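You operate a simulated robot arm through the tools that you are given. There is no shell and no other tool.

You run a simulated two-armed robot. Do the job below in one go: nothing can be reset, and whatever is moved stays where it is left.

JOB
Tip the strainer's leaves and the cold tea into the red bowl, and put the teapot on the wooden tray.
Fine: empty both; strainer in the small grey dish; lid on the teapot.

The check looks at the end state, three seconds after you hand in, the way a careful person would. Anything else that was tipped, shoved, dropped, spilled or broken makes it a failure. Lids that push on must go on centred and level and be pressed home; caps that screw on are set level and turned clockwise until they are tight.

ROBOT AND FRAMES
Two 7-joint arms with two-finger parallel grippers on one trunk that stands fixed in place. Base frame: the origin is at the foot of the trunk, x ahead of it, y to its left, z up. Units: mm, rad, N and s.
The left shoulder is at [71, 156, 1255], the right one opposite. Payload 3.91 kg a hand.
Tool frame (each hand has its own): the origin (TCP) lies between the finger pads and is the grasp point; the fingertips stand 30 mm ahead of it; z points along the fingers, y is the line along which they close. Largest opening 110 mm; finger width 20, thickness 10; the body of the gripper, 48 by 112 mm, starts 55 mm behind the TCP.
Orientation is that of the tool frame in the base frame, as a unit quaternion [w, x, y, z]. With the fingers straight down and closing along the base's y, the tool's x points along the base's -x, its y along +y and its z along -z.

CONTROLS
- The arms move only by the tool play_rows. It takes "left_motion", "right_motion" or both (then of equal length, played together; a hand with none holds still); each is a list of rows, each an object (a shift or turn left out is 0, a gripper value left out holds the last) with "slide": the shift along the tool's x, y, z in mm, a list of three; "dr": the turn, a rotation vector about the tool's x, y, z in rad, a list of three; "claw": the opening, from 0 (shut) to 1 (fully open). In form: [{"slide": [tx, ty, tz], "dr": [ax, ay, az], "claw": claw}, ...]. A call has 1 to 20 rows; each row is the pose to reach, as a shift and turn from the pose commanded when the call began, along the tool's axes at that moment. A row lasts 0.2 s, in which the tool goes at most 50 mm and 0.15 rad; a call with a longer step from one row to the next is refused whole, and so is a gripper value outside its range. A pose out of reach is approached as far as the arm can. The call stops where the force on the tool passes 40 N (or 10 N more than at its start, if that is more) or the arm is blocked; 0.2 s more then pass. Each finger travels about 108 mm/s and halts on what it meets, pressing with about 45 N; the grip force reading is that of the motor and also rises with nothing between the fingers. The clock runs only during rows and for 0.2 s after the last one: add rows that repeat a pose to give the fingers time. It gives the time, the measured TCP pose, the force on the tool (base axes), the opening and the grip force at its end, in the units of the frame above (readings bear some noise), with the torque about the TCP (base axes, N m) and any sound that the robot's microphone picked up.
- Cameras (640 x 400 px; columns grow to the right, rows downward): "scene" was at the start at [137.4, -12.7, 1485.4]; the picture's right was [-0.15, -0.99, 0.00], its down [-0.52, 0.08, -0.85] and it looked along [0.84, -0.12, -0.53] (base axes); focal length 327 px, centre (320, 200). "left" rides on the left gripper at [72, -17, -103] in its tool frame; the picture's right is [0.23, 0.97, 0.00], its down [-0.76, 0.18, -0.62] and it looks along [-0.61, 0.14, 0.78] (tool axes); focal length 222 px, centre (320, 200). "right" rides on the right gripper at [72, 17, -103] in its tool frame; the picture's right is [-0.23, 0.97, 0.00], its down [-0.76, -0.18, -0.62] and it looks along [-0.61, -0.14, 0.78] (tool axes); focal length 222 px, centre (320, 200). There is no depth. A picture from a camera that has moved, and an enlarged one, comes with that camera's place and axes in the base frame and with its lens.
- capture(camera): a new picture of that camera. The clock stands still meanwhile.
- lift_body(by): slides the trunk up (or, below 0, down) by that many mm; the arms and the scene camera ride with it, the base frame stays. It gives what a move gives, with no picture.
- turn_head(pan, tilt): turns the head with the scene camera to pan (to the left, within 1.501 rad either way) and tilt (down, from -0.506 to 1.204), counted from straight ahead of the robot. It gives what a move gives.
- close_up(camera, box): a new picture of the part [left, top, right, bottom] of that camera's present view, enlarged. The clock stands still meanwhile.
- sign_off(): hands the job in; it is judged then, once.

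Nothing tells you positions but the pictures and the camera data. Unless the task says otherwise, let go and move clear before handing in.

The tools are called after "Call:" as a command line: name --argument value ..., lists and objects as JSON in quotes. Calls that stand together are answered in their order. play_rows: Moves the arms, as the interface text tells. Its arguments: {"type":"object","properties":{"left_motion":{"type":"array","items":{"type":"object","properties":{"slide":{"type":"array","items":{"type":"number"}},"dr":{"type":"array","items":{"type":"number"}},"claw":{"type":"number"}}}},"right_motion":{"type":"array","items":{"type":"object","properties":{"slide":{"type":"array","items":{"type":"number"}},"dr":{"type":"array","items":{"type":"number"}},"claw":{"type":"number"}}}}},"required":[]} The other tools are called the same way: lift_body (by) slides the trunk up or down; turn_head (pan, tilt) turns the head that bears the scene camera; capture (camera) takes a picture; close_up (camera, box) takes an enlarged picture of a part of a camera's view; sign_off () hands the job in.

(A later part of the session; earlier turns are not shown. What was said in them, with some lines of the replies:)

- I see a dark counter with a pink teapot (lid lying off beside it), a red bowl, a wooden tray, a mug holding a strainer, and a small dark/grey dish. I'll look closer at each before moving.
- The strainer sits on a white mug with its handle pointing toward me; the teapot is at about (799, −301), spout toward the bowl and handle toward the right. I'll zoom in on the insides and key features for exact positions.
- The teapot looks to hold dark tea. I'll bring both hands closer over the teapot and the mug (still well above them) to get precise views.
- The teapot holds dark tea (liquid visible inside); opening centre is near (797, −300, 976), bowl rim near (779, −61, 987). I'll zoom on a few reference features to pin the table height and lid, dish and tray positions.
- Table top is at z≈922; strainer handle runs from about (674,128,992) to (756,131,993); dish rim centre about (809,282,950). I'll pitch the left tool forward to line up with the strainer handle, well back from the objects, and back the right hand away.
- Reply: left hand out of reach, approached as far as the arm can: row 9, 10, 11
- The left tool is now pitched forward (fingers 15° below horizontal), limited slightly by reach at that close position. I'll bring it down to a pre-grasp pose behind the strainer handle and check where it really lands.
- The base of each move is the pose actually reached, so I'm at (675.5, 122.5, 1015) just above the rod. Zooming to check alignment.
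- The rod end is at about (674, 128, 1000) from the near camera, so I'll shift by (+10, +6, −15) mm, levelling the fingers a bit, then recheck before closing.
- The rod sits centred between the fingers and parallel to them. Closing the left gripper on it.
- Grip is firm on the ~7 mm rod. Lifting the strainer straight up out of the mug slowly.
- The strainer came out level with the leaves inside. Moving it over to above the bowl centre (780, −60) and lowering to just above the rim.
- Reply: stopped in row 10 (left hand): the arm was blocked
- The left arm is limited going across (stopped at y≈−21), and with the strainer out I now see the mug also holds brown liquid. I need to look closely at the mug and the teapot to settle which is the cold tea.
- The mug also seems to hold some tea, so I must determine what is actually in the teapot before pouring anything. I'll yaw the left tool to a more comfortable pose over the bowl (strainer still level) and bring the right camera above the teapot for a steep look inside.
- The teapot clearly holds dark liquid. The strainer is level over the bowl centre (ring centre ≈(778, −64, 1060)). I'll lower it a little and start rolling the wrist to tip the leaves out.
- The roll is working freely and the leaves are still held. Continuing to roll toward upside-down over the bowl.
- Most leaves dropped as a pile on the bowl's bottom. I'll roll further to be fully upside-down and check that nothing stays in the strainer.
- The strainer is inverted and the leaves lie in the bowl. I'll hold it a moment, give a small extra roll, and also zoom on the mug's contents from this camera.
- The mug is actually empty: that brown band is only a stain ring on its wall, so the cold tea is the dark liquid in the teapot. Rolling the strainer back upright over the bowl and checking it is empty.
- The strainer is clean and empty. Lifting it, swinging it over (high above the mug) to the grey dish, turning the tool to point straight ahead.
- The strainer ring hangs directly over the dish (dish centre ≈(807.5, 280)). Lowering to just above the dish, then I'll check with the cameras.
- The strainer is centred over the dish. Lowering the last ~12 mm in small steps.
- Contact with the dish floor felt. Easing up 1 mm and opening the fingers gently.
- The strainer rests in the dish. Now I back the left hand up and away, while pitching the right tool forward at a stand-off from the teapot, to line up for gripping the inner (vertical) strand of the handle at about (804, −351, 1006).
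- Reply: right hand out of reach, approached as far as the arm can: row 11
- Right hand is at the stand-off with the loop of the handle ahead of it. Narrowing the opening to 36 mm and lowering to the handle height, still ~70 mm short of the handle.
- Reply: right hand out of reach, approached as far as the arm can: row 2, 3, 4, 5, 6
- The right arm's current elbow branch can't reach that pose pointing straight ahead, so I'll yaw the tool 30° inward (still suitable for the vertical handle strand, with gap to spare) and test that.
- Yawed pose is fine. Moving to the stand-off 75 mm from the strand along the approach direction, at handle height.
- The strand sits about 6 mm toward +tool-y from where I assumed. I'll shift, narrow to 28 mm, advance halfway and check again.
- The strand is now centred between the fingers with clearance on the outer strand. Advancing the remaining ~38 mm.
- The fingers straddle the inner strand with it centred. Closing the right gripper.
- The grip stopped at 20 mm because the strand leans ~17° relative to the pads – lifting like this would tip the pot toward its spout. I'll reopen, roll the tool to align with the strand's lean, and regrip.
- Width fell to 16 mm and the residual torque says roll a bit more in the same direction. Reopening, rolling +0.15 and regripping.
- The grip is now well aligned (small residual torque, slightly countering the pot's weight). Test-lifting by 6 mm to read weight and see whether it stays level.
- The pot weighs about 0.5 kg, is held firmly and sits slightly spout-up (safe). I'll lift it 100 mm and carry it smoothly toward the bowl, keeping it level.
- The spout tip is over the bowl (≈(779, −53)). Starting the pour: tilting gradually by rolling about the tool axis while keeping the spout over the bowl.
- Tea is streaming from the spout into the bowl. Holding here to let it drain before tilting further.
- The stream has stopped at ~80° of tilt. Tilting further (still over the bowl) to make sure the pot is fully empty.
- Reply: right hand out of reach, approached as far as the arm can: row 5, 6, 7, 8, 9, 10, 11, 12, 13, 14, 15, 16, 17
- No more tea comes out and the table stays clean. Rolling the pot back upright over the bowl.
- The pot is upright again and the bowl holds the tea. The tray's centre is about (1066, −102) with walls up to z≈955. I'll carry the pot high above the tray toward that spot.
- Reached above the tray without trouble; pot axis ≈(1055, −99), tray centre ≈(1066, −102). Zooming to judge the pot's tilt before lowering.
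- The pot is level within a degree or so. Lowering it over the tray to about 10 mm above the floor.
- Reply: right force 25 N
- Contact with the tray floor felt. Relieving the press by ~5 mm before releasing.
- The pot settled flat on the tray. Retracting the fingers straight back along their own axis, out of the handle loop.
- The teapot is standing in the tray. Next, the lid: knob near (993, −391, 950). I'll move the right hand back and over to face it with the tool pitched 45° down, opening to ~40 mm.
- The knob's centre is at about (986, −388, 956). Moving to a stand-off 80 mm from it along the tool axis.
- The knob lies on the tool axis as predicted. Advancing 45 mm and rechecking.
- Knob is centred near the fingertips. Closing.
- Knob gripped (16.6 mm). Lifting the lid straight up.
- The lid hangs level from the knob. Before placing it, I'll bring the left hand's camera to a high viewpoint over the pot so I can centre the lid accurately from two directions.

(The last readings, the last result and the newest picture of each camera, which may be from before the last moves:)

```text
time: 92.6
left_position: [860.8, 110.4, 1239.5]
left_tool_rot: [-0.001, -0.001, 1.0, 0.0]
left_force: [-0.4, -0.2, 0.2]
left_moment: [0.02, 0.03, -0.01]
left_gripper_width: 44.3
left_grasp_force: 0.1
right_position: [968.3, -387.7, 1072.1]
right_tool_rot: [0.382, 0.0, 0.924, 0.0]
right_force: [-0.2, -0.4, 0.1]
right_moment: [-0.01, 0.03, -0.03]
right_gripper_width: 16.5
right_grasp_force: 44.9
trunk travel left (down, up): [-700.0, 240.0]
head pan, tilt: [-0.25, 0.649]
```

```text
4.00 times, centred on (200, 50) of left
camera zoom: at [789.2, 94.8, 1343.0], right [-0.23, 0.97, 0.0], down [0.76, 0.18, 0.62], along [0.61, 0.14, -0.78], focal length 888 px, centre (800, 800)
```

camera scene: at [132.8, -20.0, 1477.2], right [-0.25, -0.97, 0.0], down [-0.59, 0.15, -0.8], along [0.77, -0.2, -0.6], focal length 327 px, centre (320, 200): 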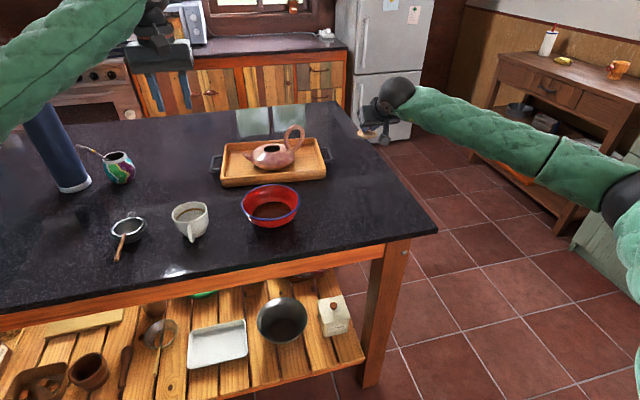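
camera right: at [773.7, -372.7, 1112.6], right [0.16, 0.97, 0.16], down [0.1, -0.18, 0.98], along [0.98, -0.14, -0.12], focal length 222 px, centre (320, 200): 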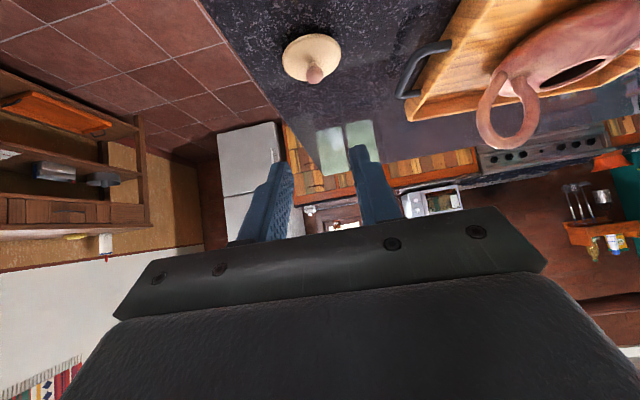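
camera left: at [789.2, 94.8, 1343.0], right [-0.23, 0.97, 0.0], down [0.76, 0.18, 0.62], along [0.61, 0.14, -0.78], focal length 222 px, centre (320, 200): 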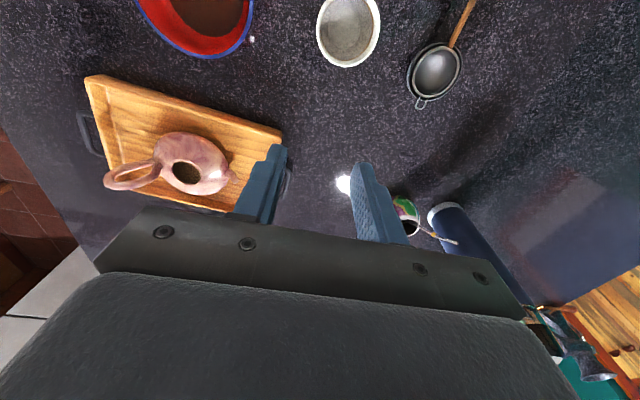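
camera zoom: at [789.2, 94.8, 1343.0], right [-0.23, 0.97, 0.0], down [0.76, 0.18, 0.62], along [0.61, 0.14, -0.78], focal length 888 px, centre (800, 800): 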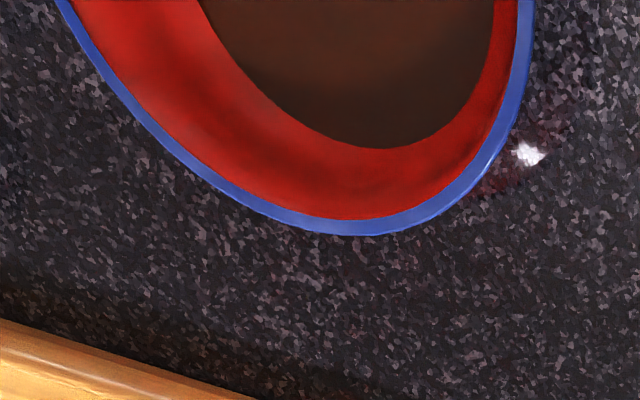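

From above, the pot's inside is empty, the mug has only a stain ring, the strainer sits in the dish, and the table is clean. Now carrying the lid around in front of the handle toward the pot.

Call:
play_rows --right_motion '[{"slide": [-4, 20, -6]}, {"slide": [-6, 50, -12]}, {"slide": [-6, 85, -18]}, {"slide": [-5, 122, -22]}, {"slide": [-4, 160, -26]}, {"slide": [-3.3, 198, -29.2]}, {"slide": [-3.3, 235, -29.2]}, {"slide": [-3.3, 266, -29.2]}, {"slide": [-3.3, 286.7, -29.2]}, {"slide": [-3.3, 286.7, -29.2]}]'

Call:
capture --camera "left"

Call:
capture --camera "right"

Call:
capture --camera "scene"

```text
time: 94.8
left_position: [861.5, 108.6, 1240.3]
left_tool_rot: [0.001, 0.0, 1.0, 0.0]
left_force: [0.1, -0.2, 0.5]
left_moment: [0.05, 0.02, 0.02]
left_gripper_width: 43.6
left_grasp_force: 0.1
right_position: [949.6, -101.5, 1094.8]
right_tool_rot: [0.383, 0.0, 0.924, 0.0]
right_force: [1.8, 0.4, -0.6]
right_moment: [0.0, 0.02, 0.04]
right_gripper_width: 16.9
right_grasp_force: 45.2
trunk travel left (down, up): [-700.0, 240.0]
head pan, tilt: [-0.25, 0.649]
```

```text
taken
camera left: at [789.3, 93.2, 1342.8], right [-0.23, 0.97, 0.0], down [0.76, 0.18, 0.62], along [0.61, 0.14, -0.78], focal length 222 px, centre (320, 200)
```

left: 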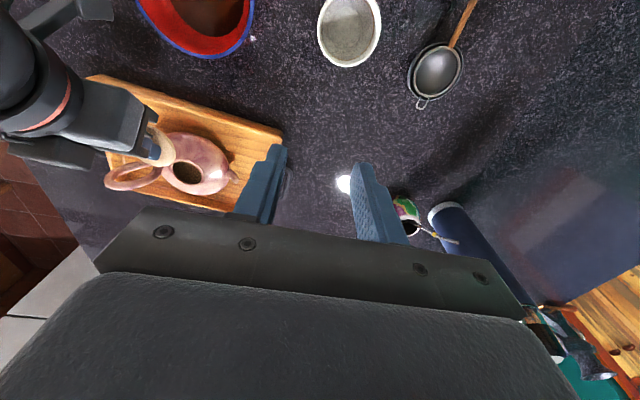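

```text
taken
camera right: at [826.1, -84.1, 1117.1], right [0.16, 0.97, 0.16], down [0.1, -0.18, 0.98], along [0.98, -0.14, -0.12], focal length 222 px, centre (320, 200)
```

right: 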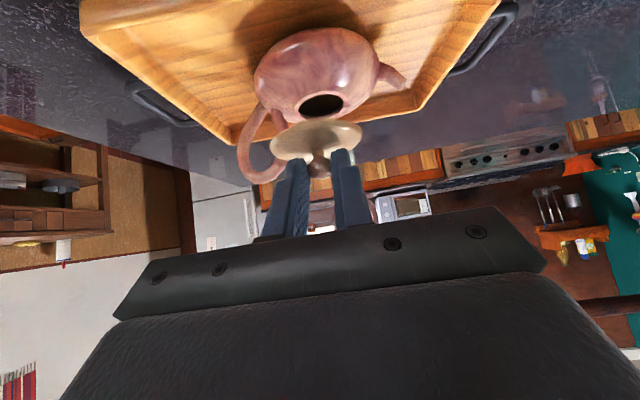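

```text
taken
camera scene: at [133.1, -21.6, 1477.1], right [-0.25, -0.97, 0.0], down [-0.59, 0.15, -0.8], along [0.77, -0.2, -0.61], focal length 327 px, centre (320, 200)
```

scene: 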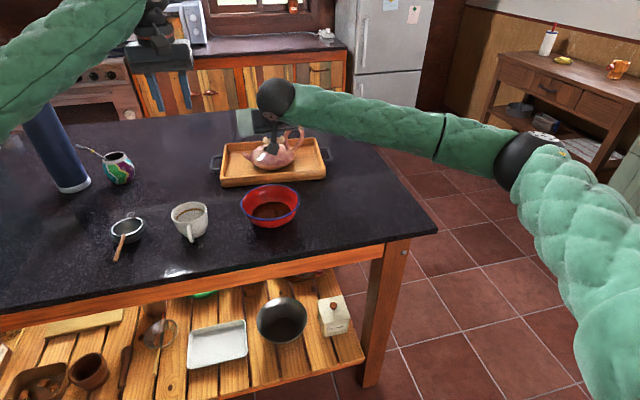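

Call:
close_up --camera "right" --box '[230, 20, 430, 190]'

Call:
close_up --camera "left" --box '[90, 110, 250, 230]'

```text
2.35 times, centred on (330, 105) of right
camera zoom: at [826.1, -84.1, 1117.1], right [0.16, 0.97, 0.16], down [0.1, -0.18, 0.98], along [0.98, -0.14, -0.12], focal length 523 px, centre (296, 424)
```

zoom: 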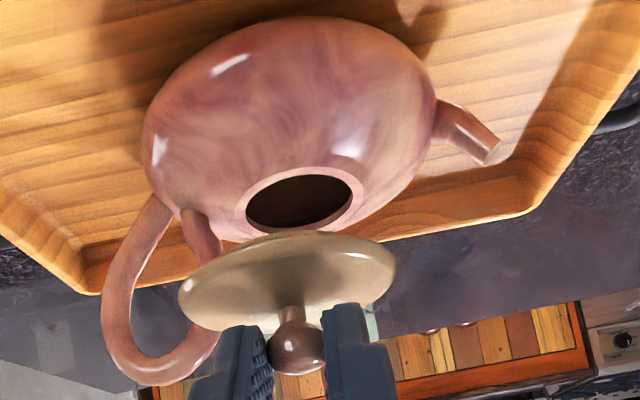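

```text
3.33 times, centred on (170, 170) of left
camera zoom: at [789.3, 93.2, 1342.8], right [-0.23, 0.97, 0.0], down [0.76, 0.18, 0.62], along [0.61, 0.14, -0.78], focal length 740 px, centre (820, 300)
```

zoom: 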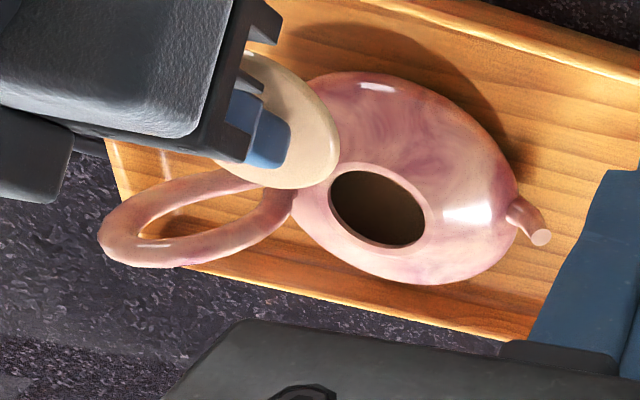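

Both hand cameras agree the opening is centred at (1062.7, −99.7, 983), and the lid axis sits at TCP+(15.3, 1.0). Moving forward so the lid hovers ~25 mm above the opening.

Call:
play_rows --right_motion '[{"slide": [-8, 0.1, 17]}, {"slide": [-17, 0.3, 36]}, {"slide": [-26, 0.5, 55]}, {"slide": [-35, 0.6, 74]}, {"slide": [-41, 0.7, 86]}, {"slide": [-44.5, 0.8, 93.8]}, {"slide": [-44.5, 0.8, 93.8]}]'

Call:
close_up --camera "right" --box '[230, 60, 430, 230]'

Call:
close_up --camera "left" --box '[90, 110, 250, 230]'

Call:
close_up --camera "scene" --box '[220, 90, 340, 190]'

```text
time: 96.4
left_position: [860.6, 111.6, 1238.8]
left_tool_rot: [0.001, 0.0, 1.0, 0.0]
left_force: [0.2, -0.3, -0.5]
left_moment: [0.01, 0.02, 0.0]
left_gripper_width: 43.9
left_grasp_force: 0.1
right_position: [1048.1, -101.5, 1058.8]
right_tool_rot: [0.383, 0.001, 0.924, 0.001]
right_force: [0.1, 0.4, -1.1]
right_moment: [0.0, 0.02, 0.02]
right_gripper_width: 16.5
right_grasp_force: 44.9
trunk travel left (down, up): [-700.0, 240.0]
head pan, tilt: [-0.25, 0.649]
```

```text
2.35 times, centred on (330, 145) of right
camera zoom: at [923.5, -83.5, 1082.3], right [0.16, 0.97, 0.16], down [0.1, -0.18, 0.98], along [0.98, -0.14, -0.12], focal length 523 px, centre (296, 329)
```

zoom: 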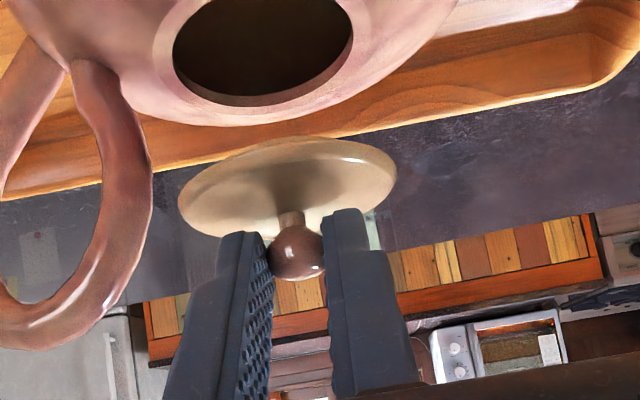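

```text
3.33 times, centred on (170, 170) of left
camera zoom: at [789.3, 93.5, 1342.8], right [-0.23, 0.97, 0.0], down [0.76, 0.18, 0.62], along [0.61, 0.14, -0.78], focal length 740 px, centre (820, 300)
```

zoom: 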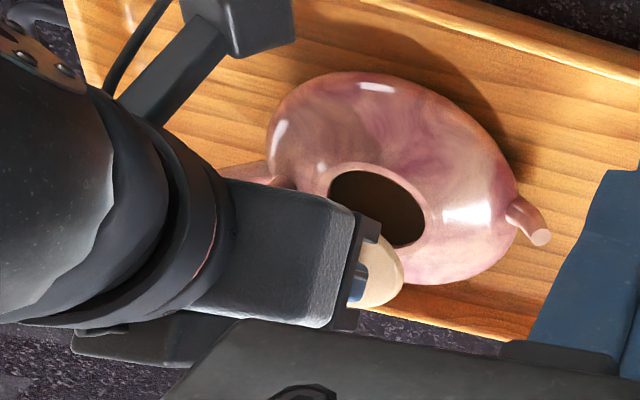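

```text
4.00 times, centred on (280, 140) of scene
camera zoom: at [133.1, -21.2, 1477.1], right [-0.25, -0.97, 0.0], down [-0.59, 0.15, -0.8], along [0.77, -0.2, -0.61], focal length 1307 px, centre (480, 440)
```

zoom: 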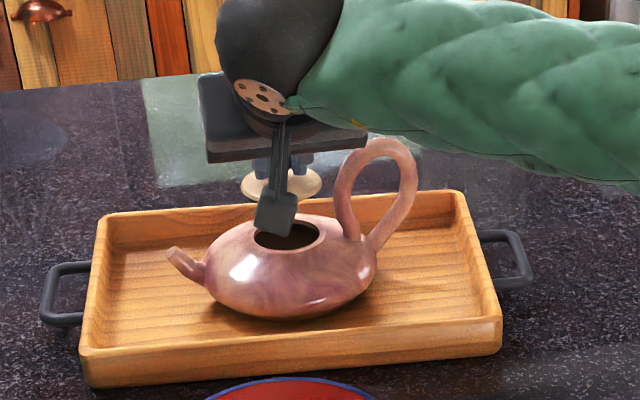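

Alignment matches the prediction within ~1 mm. Lowering to where the plug's underside is just above the opening, then rechecking.

Call:
play_rows --right_motion '[{"slide": [5, 0.4, 4.5]}, {"slide": [10, 0.8, 9]}, {"slide": [13.8, 0.8, 12.8]}, {"slide": [13.8, 0.8, 12.8]}]'

Call:
close_up --camera "right" --box '[220, 40, 420, 210]'

Call:
close_up --camera "left" --box '[130, 140, 230, 220]'

Call:
close_up --camera "scene" --box '[240, 110, 320, 180]'

```text
time: 97.4
left_position: [860.9, 110.0, 1240.7]
left_tool_rot: [0.0, -0.001, 1.0, -0.001]
left_force: [0.5, 0.1, 0.5]
left_moment: [-0.05, 0.01, -0.03]
left_gripper_width: 43.8
left_grasp_force: 0.0
right_position: [1048.6, -100.5, 1041.0]
right_tool_rot: [0.383, 0.0, 0.924, 0.0]
right_force: [0.7, -0.2, -0.4]
right_moment: [0.0, -0.01, 0.01]
right_gripper_width: 16.2
right_grasp_force: 45.1
trunk travel left (down, up): [-700.0, 240.0]
head pan, tilt: [-0.25, 0.649]
```

```text
2.35 times, centred on (320, 125) of right
camera zoom: at [923.1, -82.7, 1063.4], right [0.16, 0.97, 0.16], down [0.1, -0.18, 0.98], along [0.98, -0.14, -0.12], focal length 523 px, centre (320, 376)
```

zoom: 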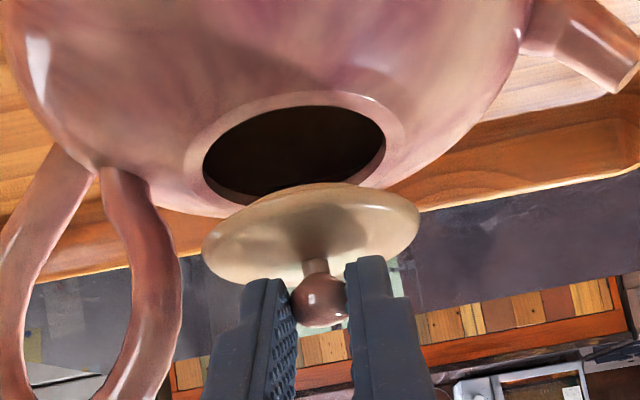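

```text
5.00 times, centred on (180, 180) of left
camera zoom: at [789.4, 93.7, 1342.7], right [-0.23, 0.97, 0.0], down [0.76, 0.18, 0.62], along [0.61, 0.14, -0.78], focal length 1111 px, centre (1020, 300)
```

zoom: 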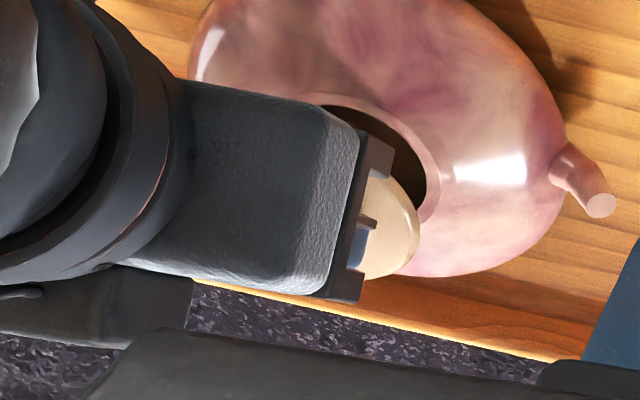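

```text
5.71 times, centred on (280, 145) of scene
camera zoom: at [133.2, -21.1, 1477.1], right [-0.25, -0.97, 0.0], down [-0.59, 0.15, -0.8], along [0.77, -0.2, -0.61], focal length 1867 px, centre (549, 514)
```

zoom: 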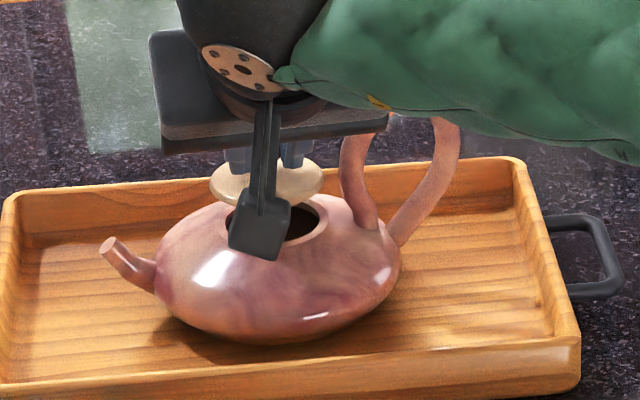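

Lid looks within ~3 mm of centre (slightly too far in +x). I'll shift back 2.5 mm and lower until the plug is about to enter, then look again.

Call:
play_rows --right_motion '[{"slide": [1.8, -0.3, -1.8]}, {"slide": [4.3, -0.3, 0.7]}, {"slide": [6, -0.3, 2.5]}, {"slide": [6, -0.3, 2.5]}]'

Call:
close_up --camera "right" --box '[240, 70, 400, 190]'

Call:
close_up --camera "left" --box '[130, 140, 230, 220]'

Call:
close_up --camera "scene" --box '[240, 110, 320, 180]'

```text
time: 98.4
left_position: [861.7, 110.1, 1239.2]
left_tool_rot: [0.0, -0.001, 1.0, -0.001]
left_force: [-0.3, 0.4, 0.5]
left_moment: [0.01, -0.02, 0.02]
left_gripper_width: 44.0
left_grasp_force: 0.1
right_position: [1045.7, -100.7, 1035.6]
right_tool_rot: [0.383, 0.0, 0.924, 0.001]
right_force: [0.1, -0.2, -1.2]
right_moment: [0.01, 0.03, -0.03]
right_gripper_width: 16.5
right_grasp_force: 45.1
trunk travel left (down, up): [-700.0, 240.0]
head pan, tilt: [-0.25, 0.649]
```

```text
3.33 times, centred on (320, 130) of right
camera zoom: at [920.9, -82.6, 1057.7], right [0.16, 0.97, 0.16], down [0.1, -0.18, 0.98], along [0.98, -0.14, -0.12], focal length 740 px, centre (320, 433)
```

zoom: 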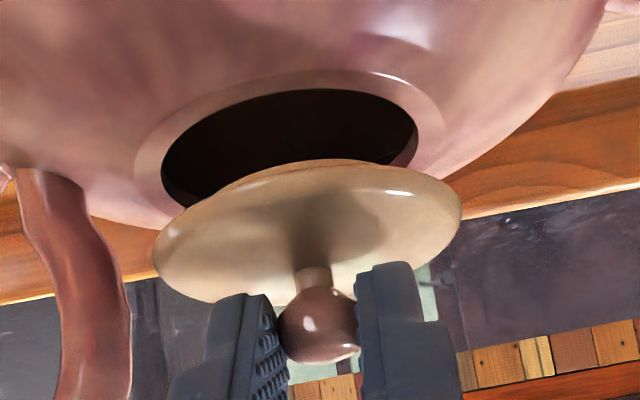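

```text
5.00 times, centred on (180, 180) of left
camera zoom: at [789.4, 93.7, 1342.7], right [-0.23, 0.97, 0.0], down [0.76, 0.18, 0.62], along [0.61, 0.14, -0.78], focal length 1111 px, centre (1020, 300)
```

zoom: 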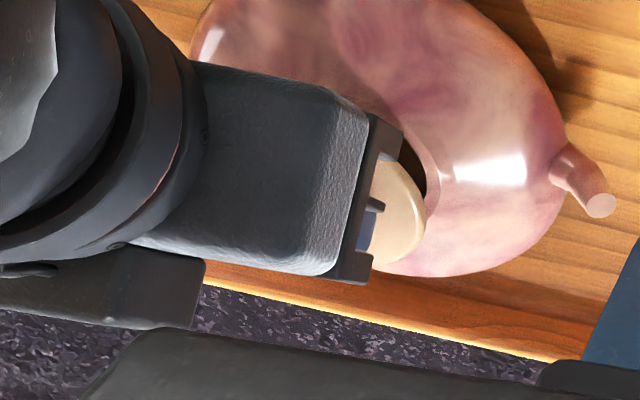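

```text
5.71 times, centred on (280, 145) of scene
camera zoom: at [133.2, -21.1, 1477.1], right [-0.25, -0.97, 0.0], down [-0.59, 0.15, -0.8], along [0.77, -0.2, -0.61], focal length 1867 px, centre (549, 514)
```

zoom: 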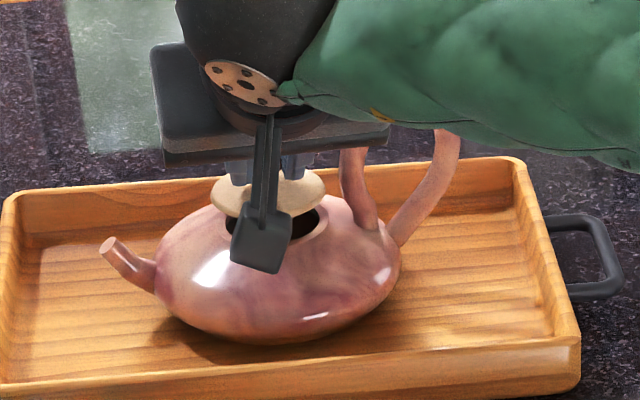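

Call:
close_up --camera "left" --box '[180, 155, 240, 205]'

Call:
close_up --camera "scene" --box '[262, 135, 302, 165]'

```text
8.00 times, centred on (210, 180) of left
camera zoom: at [789.4, 93.7, 1342.7], right [-0.23, 0.97, 0.0], down [0.76, 0.18, 0.62], along [0.61, 0.14, -0.78], focal length 1777 px, centre (1200, 360)
```

zoom: 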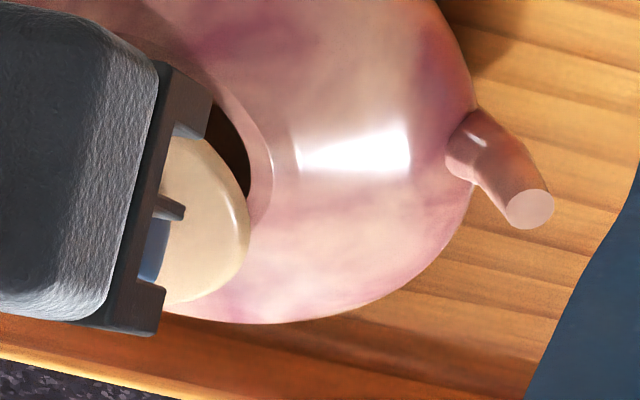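

```text
13.33 times, centred on (282, 150) of scene
camera zoom: at [133.2, -21.1, 1477.1], right [-0.25, -0.97, 0.0], down [-0.59, 0.15, -0.8], along [0.77, -0.2, -0.61], focal length 4357 px, centre (827, 867)
```

zoom: 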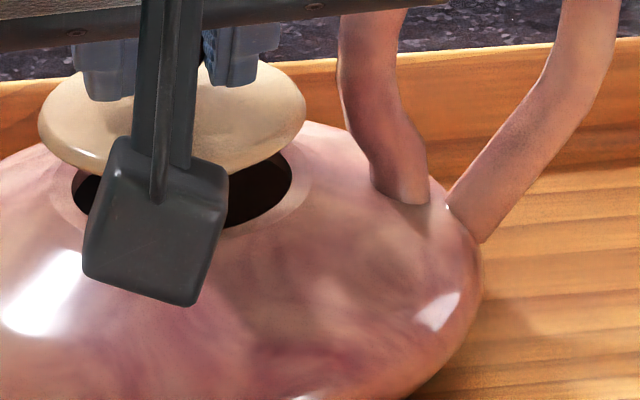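

Three views now agree the lid is within ~1 mm (needs −0.8 mm in y). Correcting and lowering in small steps, watching the force.

Call:
play_rows --right_motion '[{"slide": [0.4, -0.8, -0.4]}, {"slide": [2.2, -0.8, 1.4]}, {"slide": [4, -0.8, 3.2]}, {"slide": [5.7, -0.8, 5.0]}, {"slide": [5.7, -0.8, 5.0]}]'

Call:
close_up --camera "right" --box '[240, 70, 400, 190]'

Call:
close_up --camera "scene" --box '[262, 135, 302, 165]'

```text
time: 99.6
left_position: [860.6, 109.9, 1240.0]
left_tool_rot: [0.0, -0.001, 1.0, -0.001]
left_force: [-1.0, -0.3, -0.2]
left_moment: [0.0, 0.02, -0.01]
left_gripper_width: 43.8
left_grasp_force: 0.1
right_position: [1044.9, -101.3, 1027.6]
right_tool_rot: [0.383, 0.0, 0.924, 0.001]
right_force: [-0.7, -0.3, -0.7]
right_moment: [0.0, 0.0, 0.03]
right_gripper_width: 17.0
right_grasp_force: 45.1
trunk travel left (down, up): [-700.0, 240.0]
head pan, tilt: [-0.25, 0.649]
```

```text
3.33 times, centred on (320, 130) of right
camera zoom: at [920.4, -83.3, 1050.2], right [0.16, 0.97, 0.16], down [0.1, -0.18, 0.98], along [0.98, -0.14, -0.12], focal length 740 px, centre (320, 433)
```

zoom: 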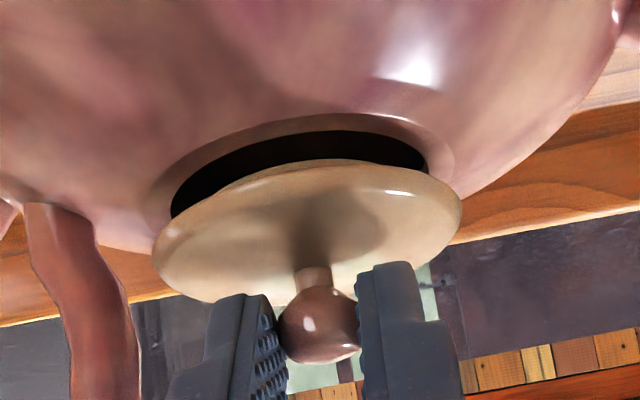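

```text
13.33 times, centred on (282, 150) of scene
camera zoom: at [133.3, -21.1, 1477.1], right [-0.25, -0.97, 0.0], down [-0.59, 0.15, -0.8], along [0.77, -0.2, -0.61], focal length 4357 px, centre (827, 867)
```

zoom: 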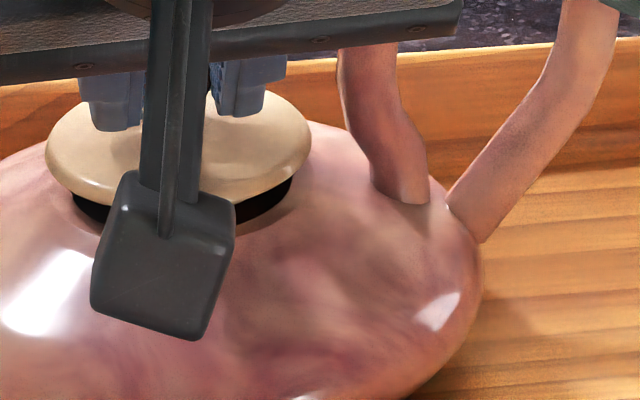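

Call:
play_rows --right_motion '[{"slide": [1.1, 0, 1.1]}, {"slide": [2.1, 0, 2.1]}, {"slide": [2.8, 0, 2.8]}, {"slide": [2.8, 0, 2.8]}]'

Call:
close_up --camera "right" --box '[240, 70, 400, 190]'

Call:
close_up --camera "scene" --box '[262, 135, 302, 165]'

```text
time: 100.6
left_position: [861.6, 110.2, 1239.9]
left_tool_rot: [0.0, -0.001, 1.0, -0.001]
left_force: [-0.2, 0.2, 0.0]
left_moment: [-0.02, 0.0, -0.02]
left_gripper_width: 44.2
left_grasp_force: 0.1
right_position: [1043.4, -101.2, 1024.7]
right_tool_rot: [0.382, 0.001, 0.924, 0.0]
right_force: [0.8, -0.1, 0.0]
right_moment: [-0.03, 0.03, 0.0]
right_gripper_width: 16.8
right_grasp_force: 45.1
trunk travel left (down, up): [-700.0, 240.0]
head pan, tilt: [-0.25, 0.649]
```

```text
3.33 times, centred on (320, 130) of right
camera zoom: at [920.0, -83.4, 1046.4], right [0.16, 0.97, 0.16], down [0.1, -0.18, 0.98], along [0.98, -0.14, -0.12], focal length 740 px, centre (320, 433)
```

zoom: 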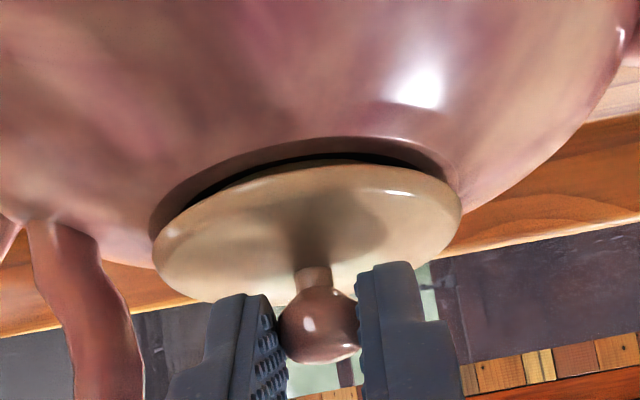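

```text
13.33 times, centred on (282, 150) of scene
camera zoom: at [133.3, -21.1, 1477.1], right [-0.25, -0.97, 0.0], down [-0.59, 0.15, -0.8], along [0.77, -0.2, -0.61], focal length 4357 px, centre (827, 867)
```

zoom: 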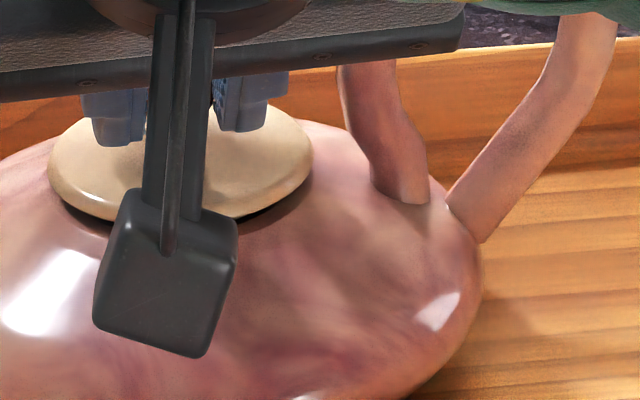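

The plug has entered freely; a few mm of gap remain. Continuing down in small steps.

Call:
play_rows --right_motion '[{"slide": [0.7, 0, 0.7]}, {"slide": [1.4, 0, 1.4]}, {"slide": [2.1, 0, 2.1]}, {"slide": [2.1, 0, 2.1]}]'

Call:
close_up --camera "right" --box '[240, 70, 400, 190]'

Call:
close_up --camera "scene" --box '[262, 135, 302, 165]'

```text
time: 101.6
left_position: [860.9, 109.2, 1239.3]
left_tool_rot: [0.0, -0.002, 1.0, -0.001]
left_force: [-0.6, -0.1, 0.6]
left_moment: [0.01, 0.03, 0.02]
left_gripper_width: 44.1
left_grasp_force: 0.1
right_position: [1044.6, -101.5, 1020.4]
right_tool_rot: [0.383, -0.001, 0.924, 0.001]
right_force: [-0.9, 0.9, 0.0]
right_moment: [0.0, 0.04, 0.02]
right_gripper_width: 17.0
right_grasp_force: 44.7
trunk travel left (down, up): [-700.0, 240.0]
head pan, tilt: [-0.25, 0.649]
```

```text
3.33 times, centred on (320, 130) of right
camera zoom: at [920.2, -83.4, 1043.4], right [0.16, 0.97, 0.16], down [0.1, -0.18, 0.98], along [0.98, -0.14, -0.12], focal length 740 px, centre (320, 433)
```

zoom: 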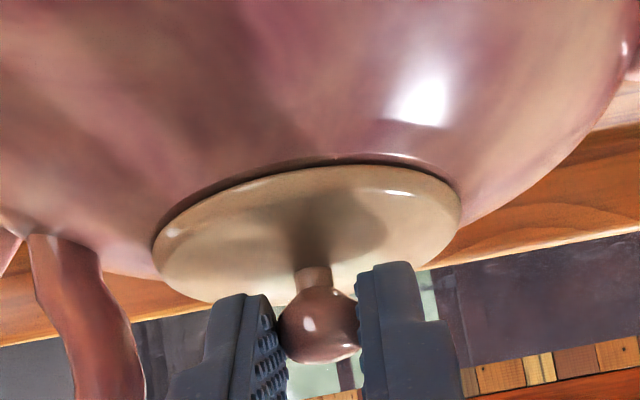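

```text
13.33 times, centred on (282, 150) of scene
camera zoom: at [133.2, -21.1, 1477.1], right [-0.25, -0.97, 0.0], down [-0.59, 0.15, -0.8], along [0.77, -0.2, -0.61], focal length 4357 px, centre (827, 867)
```

zoom: 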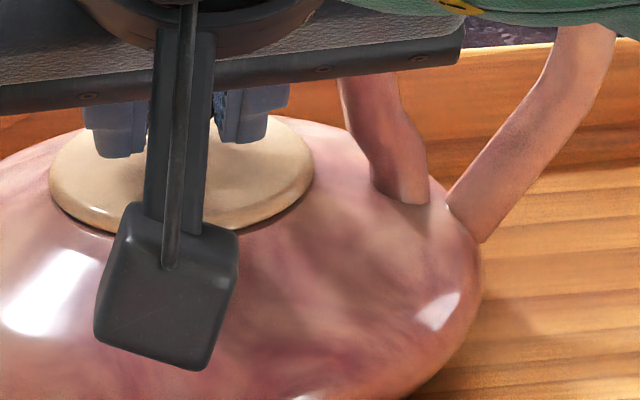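

Call:
play_rows --right_motion '[{"slide": [0.5, 0, 0.5]}, {"slide": [1.0, 0, 1.0]}, {"slide": [1.0, 0, 1.0]}]'

Call:
play_rows --right_motion '[{"slide": [0.5, 0, 0.5]}, {"slide": [0.9, 0, 0.9]}, {"slide": [0.9, 0, 0.9]}]'

Call:
close_up --camera "right" --box '[240, 70, 400, 190]'

```text
time: 102.4
left_position: [860.4, 110.1, 1239.2]
left_tool_rot: [0.001, -0.001, 1.0, -0.001]
left_force: [-0.2, 0.3, -0.2]
left_moment: [-0.03, 0.0, 0.01]
left_gripper_width: 43.9
left_grasp_force: 0.0
right_position: [1044.1, -100.9, 1020.0]
right_tool_rot: [0.383, 0.001, 0.924, 0.0]
right_force: [1.6, 0.3, 6.2]
right_moment: [0.01, -0.15, -0.02]
right_gripper_width: 16.8
right_grasp_force: 45.1
trunk travel left (down, up): [-700.0, 240.0]
head pan, tilt: [-0.25, 0.649]
```

```text
time: 103.2
left_position: [861.9, 109.9, 1242.1]
left_tool_rot: [0.001, -0.001, 1.0, -0.001]
left_force: [-0.3, 0.1, 0.8]
left_moment: [-0.02, 0.02, 0.0]
left_gripper_width: 43.9
left_grasp_force: 0.0
right_position: [1043.9, -100.6, 1019.6]
right_tool_rot: [0.384, 0.0, 0.923, 0.002]
right_force: [5.9, -0.8, 16.5]
right_moment: [-0.01, -0.31, 0.0]
right_gripper_width: 16.7
right_grasp_force: 45.0
trunk travel left (down, up): [-700.0, 240.0]
head pan, tilt: [-0.25, 0.649]
```

```text
3.33 times, centred on (320, 130) of right
camera zoom: at [919.4, -83.2, 1042.6], right [0.16, 0.97, 0.16], down [0.09, -0.18, 0.98], along [0.98, -0.14, -0.12], focal length 740 px, centre (320, 433)
```

zoom: 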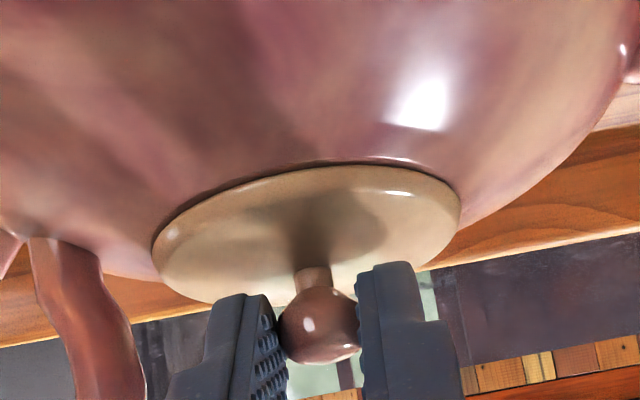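

The lid is seated flush and pressed with ~16 N. Easing off the pressure, then opening the fingers.

Call:
play_rows --right_motion '[{"slide": [-0.7, 0, -0.7]}, {"slide": [-1.2, 0, -1.2]}, {"slide": [-1.2, 0, -1.2], "claw": 0.2}, {"slide": [-1.2, 0, -1.2], "claw": 0.3}, {"slide": [-1.2, 0, -1.2], "claw": 0.36}, {"slide": [-1.2, 0, -1.2], "claw": 0.36}]'

Call:
close_up --camera "right" --box '[240, 70, 400, 190]'

```text
time: 104.6
left_position: [860.7, 109.9, 1239.0]
left_tool_rot: [0.0, -0.001, 1.0, -0.001]
left_force: [0.3, -0.6, 0.5]
left_moment: [-0.02, 0.01, 0.0]
left_gripper_width: 44.0
left_grasp_force: 0.1
right_position: [1044.8, -102.0, 1019.5]
right_tool_rot: [0.383, 0.0, 0.924, 0.0]
right_force: [0.0, 0.2, 1.5]
right_moment: [-0.02, -0.04, 0.02]
right_gripper_width: 39.2
right_grasp_force: 0.1
trunk travel left (down, up): [-700.0, 240.0]
head pan, tilt: [-0.25, 0.649]
```

```text
3.33 times, centred on (320, 130) of right
camera zoom: at [919.6, -83.2, 1041.8], right [0.16, 0.97, 0.16], down [0.1, -0.18, 0.98], along [0.98, -0.14, -0.12], focal length 740 px, centre (320, 433)
```

zoom: 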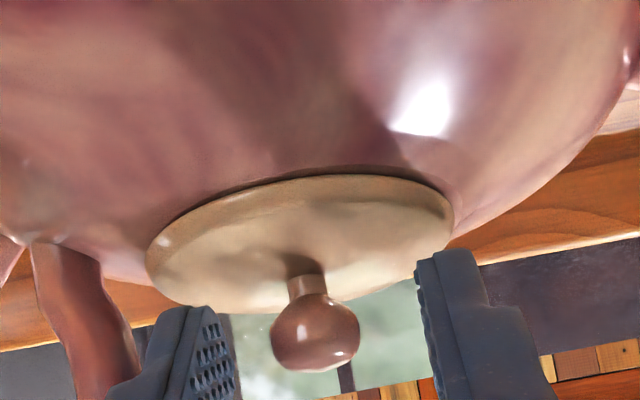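

Released. Retracting the hand back and up along its own axis, clear of the knob.

Call:
play_rows --right_motion '[{"slide": [0, 0, -10]}, {"slide": [0, 0, -25]}, {"slide": [0, 0, -45]}, {"slide": [0, 0, -70]}, {"slide": [0, 0, -100]}, {"slide": [0, 0, -130]}, {"slide": [0, 0, -130]}]'

Call:
capture --camera "scene"

Call:
close_up --camera "left" --box '[90, 110, 250, 230]'

Call:
close_up --camera "scene" --box '[230, 115, 330, 185]'

Call:
close_up --camera "right" --box '[230, 20, 430, 190]'

```text
time: 106.2
left_position: [861.6, 110.4, 1238.6]
left_tool_rot: [0.0, -0.001, 1.0, -0.001]
left_force: [-0.1, -0.1, -0.4]
left_moment: [0.02, 0.0, -0.01]
left_gripper_width: 44.2
left_grasp_force: 0.1
right_position: [953.9, -102.2, 1111.2]
right_tool_rot: [0.383, 0.0, 0.924, 0.001]
right_force: [0.2, -0.6, 0.5]
right_moment: [0.01, -0.02, 0.01]
right_gripper_width: 39.8
right_grasp_force: 0.1
trunk travel left (down, up): [-700.0, 240.0]
head pan, tilt: [-0.25, 0.649]
```

```text
taken
camera scene: at [133.9, -20.9, 1477.0], right [-0.25, -0.97, 0.0], down [-0.59, 0.15, -0.8], along [0.77, -0.2, -0.61], focal length 327 px, centre (320, 200)
```

scene: 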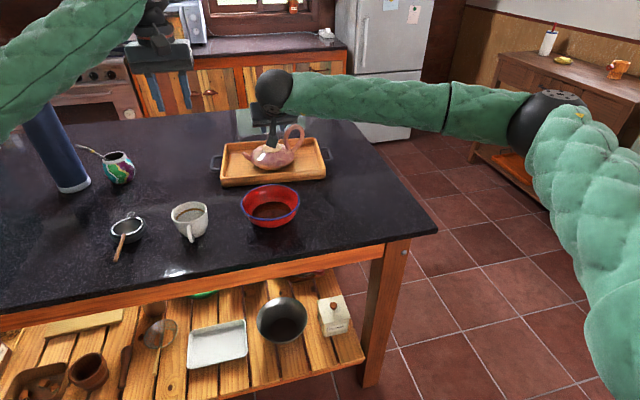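

```text
3.33 times, centred on (170, 170) of left
camera zoom: at [790.0, 93.8, 1342.3], right [-0.23, 0.97, 0.0], down [0.76, 0.18, 0.62], along [0.61, 0.14, -0.78], focal length 740 px, centre (820, 300)
```

zoom: 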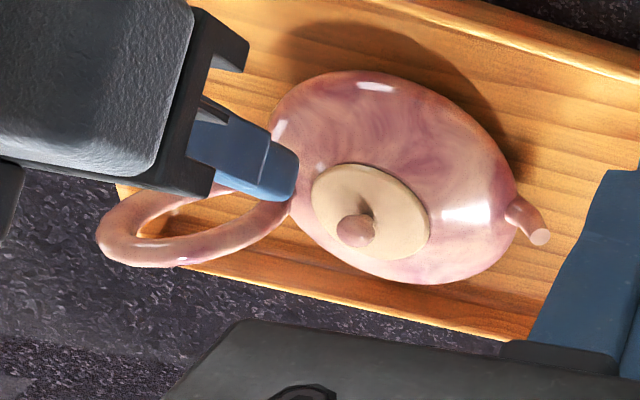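

```text
5.71 times, centred on (280, 150) of scene
camera zoom: at [133.9, -20.9, 1477.0], right [-0.25, -0.97, 0.0], down [-0.59, 0.15, -0.8], along [0.77, -0.2, -0.61], focal length 1867 px, centre (549, 486)
```

zoom: 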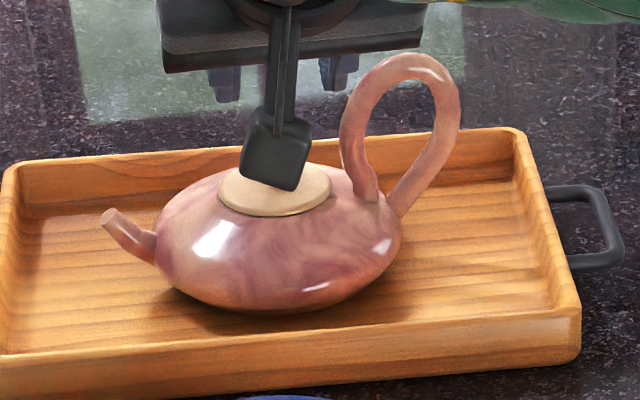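

```text
2.35 times, centred on (330, 105) of right
camera zoom: at [828.4, -83.6, 1133.8], right [0.16, 0.97, 0.16], down [0.1, -0.18, 0.98], along [0.98, -0.14, -0.12], focal length 523 px, centre (296, 424)
```

zoom: 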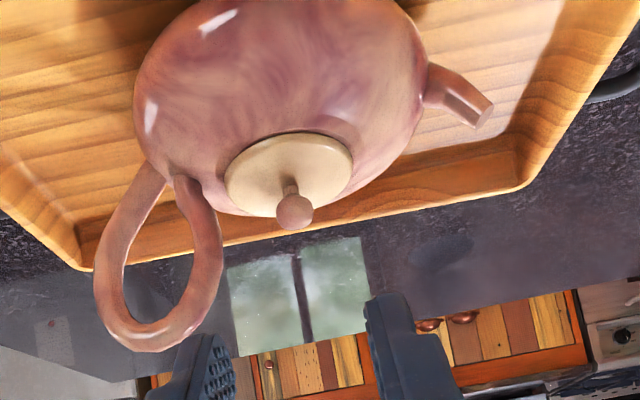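

The lid is centred and level on the teapot in the tray. Withdrawing both hands clear of everything.

Call:
play_rows --right_motion '[{"slide": [6, -10, -32]}, {"slide": [14, -32, -64]}, {"slide": [24, -62, -95]}, {"slide": [35, -96, -124]}, {"slide": [47, -132, -152]}, {"slide": [60, -168, -178]}, {"slide": [72, -204, -202]}, {"slide": [84, -240, -224]}, {"slide": [94, -272, -243]}, {"slide": [101.8, -300, -257.4]}, {"slide": [101.8, -300, -257.4]}]' --left_motion '[{"slide": [15, 12, -10]}, {"slide": [35, 26, -20]}, {"slide": [55, 41, -30]}, {"slide": [75, 56, -36]}, {"slide": [97, 72, -40]}, {"slide": [119, 88, -40]}, {"slide": [141, 104, -40]}, {"slide": [163, 121, -40]}, {"slide": [183, 137, -40]}, {"slide": [200, 150, -40]}, {"slide": [200, 150, -40]}]'

Call:
capture --camera "scene"

Call:
close_up --camera "scene" --box '[200, 110, 360, 240]'

Call:
close_up --camera "scene" --box '[90, 190, 230, 270]'

Call:
capture --camera "left"

```text
time: 108.6
left_position: [661.6, 260.1, 1279.4]
left_tool_rot: [0.0, 0.0, 1.0, -0.001]
left_force: [-0.6, -0.5, 0.4]
left_moment: [0.01, 0.02, 0.02]
left_gripper_width: 43.9
left_grasp_force: 0.1
right_position: [700.3, -401.4, 1220.6]
right_tool_rot: [0.383, 0.0, 0.924, 0.001]
right_force: [-0.1, -0.4, 0.0]
right_moment: [-0.01, -0.04, 0.03]
right_gripper_width: 39.6
right_grasp_force: 0.0
trunk travel left (down, up): [-700.0, 240.0]
head pan, tilt: [-0.25, 0.649]
```

```text
taken
camera scene: at [134.3, -21.0, 1477.0], right [-0.25, -0.97, 0.0], down [-0.59, 0.15, -0.8], along [0.77, -0.2, -0.61], focal length 327 px, centre (320, 200)
```

scene: 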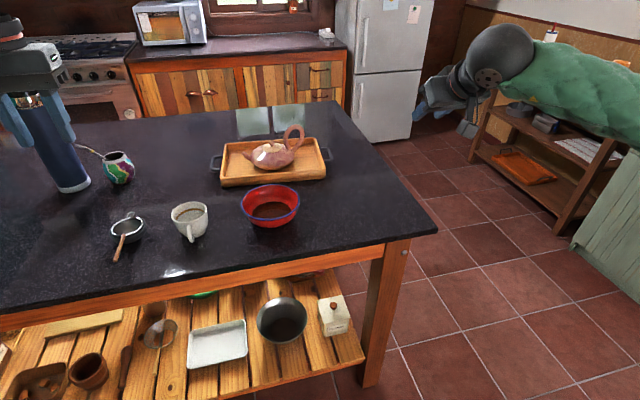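

```text
3.08 times, centred on (280, 175) of scene
camera zoom: at [134.3, -21.0, 1477.0], right [-0.25, -0.97, 0.0], down [-0.59, 0.15, -0.8], along [0.77, -0.2, -0.61], focal length 1005 px, centre (443, 277)
```

zoom: 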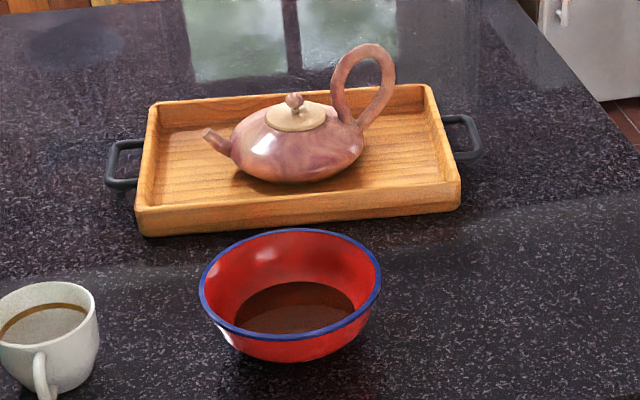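

```text
4.57 times, centred on (160, 230) of scene
camera zoom: at [134.3, -21.0, 1477.0], right [-0.25, -0.97, 0.0], down [-0.59, 0.15, -0.8], along [0.77, -0.2, -0.61], focal length 1494 px, centre (1051, 63)
```

zoom: 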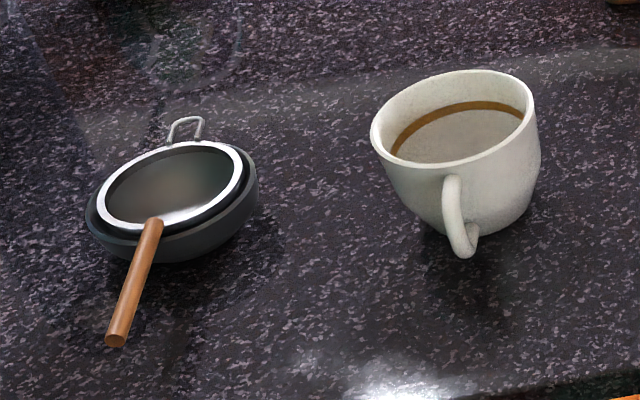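

```text
taken
camera left: at [590.2, 244.0, 1382.6], right [-0.23, 0.97, 0.0], down [0.76, 0.18, 0.62], along [0.61, 0.14, -0.78], focal length 222 px, centre (320, 200)
```

left: 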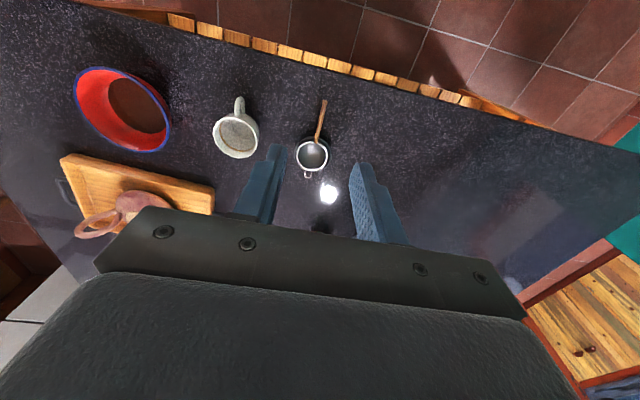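

Call:
close_up --camera "scene" --box '[250, 120, 315, 175]'

Call:
close_up --camera "left" --box '[200, 80, 270, 170]'

Call:
capture --camera "right"

```text
7.27 times, centred on (282, 148) of scene
camera zoom: at [134.3, -21.0, 1477.0], right [-0.25, -0.97, 0.0], down [-0.59, 0.15, -0.8], along [0.77, -0.2, -0.61], focal length 2376 px, centre (593, 582)
```

zoom: 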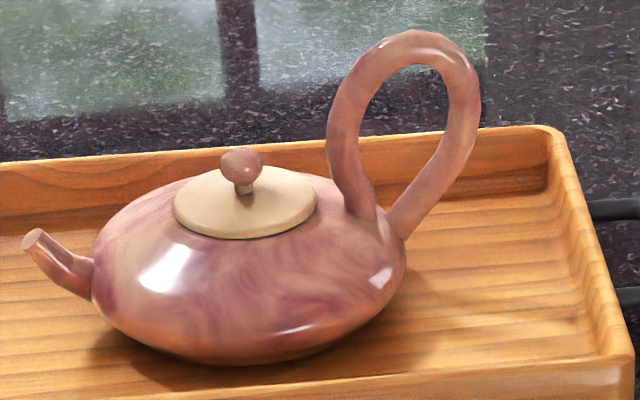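

```text
4.44 times, centred on (235, 125) of left
camera zoom: at [590.2, 244.0, 1382.6], right [-0.23, 0.97, 0.0], down [0.76, 0.18, 0.62], along [0.61, 0.14, -0.78], focal length 987 px, centre (698, 533)
```

zoom: 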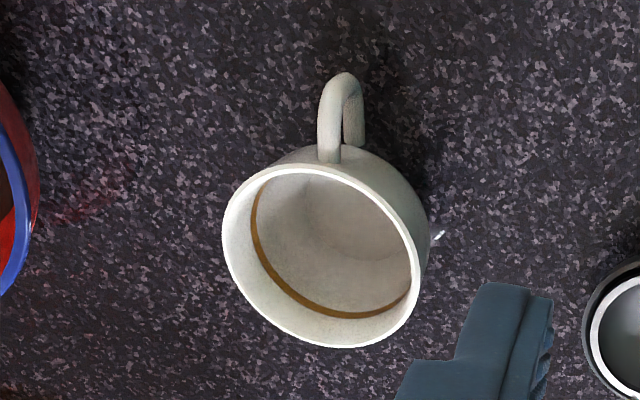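

```text
taken
camera right: at [575.4, -383.6, 1243.1], right [0.16, 0.97, 0.16], down [0.1, -0.18, 0.98], along [0.98, -0.14, -0.12], focal length 222 px, centre (320, 200)
```

right: 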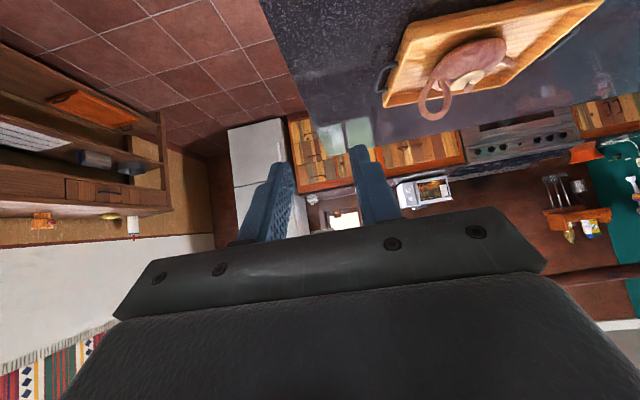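

The leaves and tea are in the red bowl, and both the strainer and the teapot look empty. The strainer rests in the grey dish. The teapot stands on the tray with its lid centred, level and pressed down. The mug is empty with only an old tea stain, the table is clean, and both hands are well clear, so I'm handing in.

Call:
sign_off

```text
The job is handed in.
```

I tipped the strainer's leaves and the cold tea from the teapot into the red bowl, and both the strainer and the teapot look empty. The job is handed in, and I haven't seen the result of the check.

- **Strainer:** it sits upright in the small grey dish.
- **Teapot:** it stands flat on the wooden tray. The lid is centred and level on it, and I pressed it down with about 16 N until it sat flush.
- **Mug:** it looked as if it might hold tea too, but from above it was empty, with just a brown stain ring. I only lifted the strainer out of it.

I saw no spills on the table in the final views, and both hands had let go and moved clear before I handed in.
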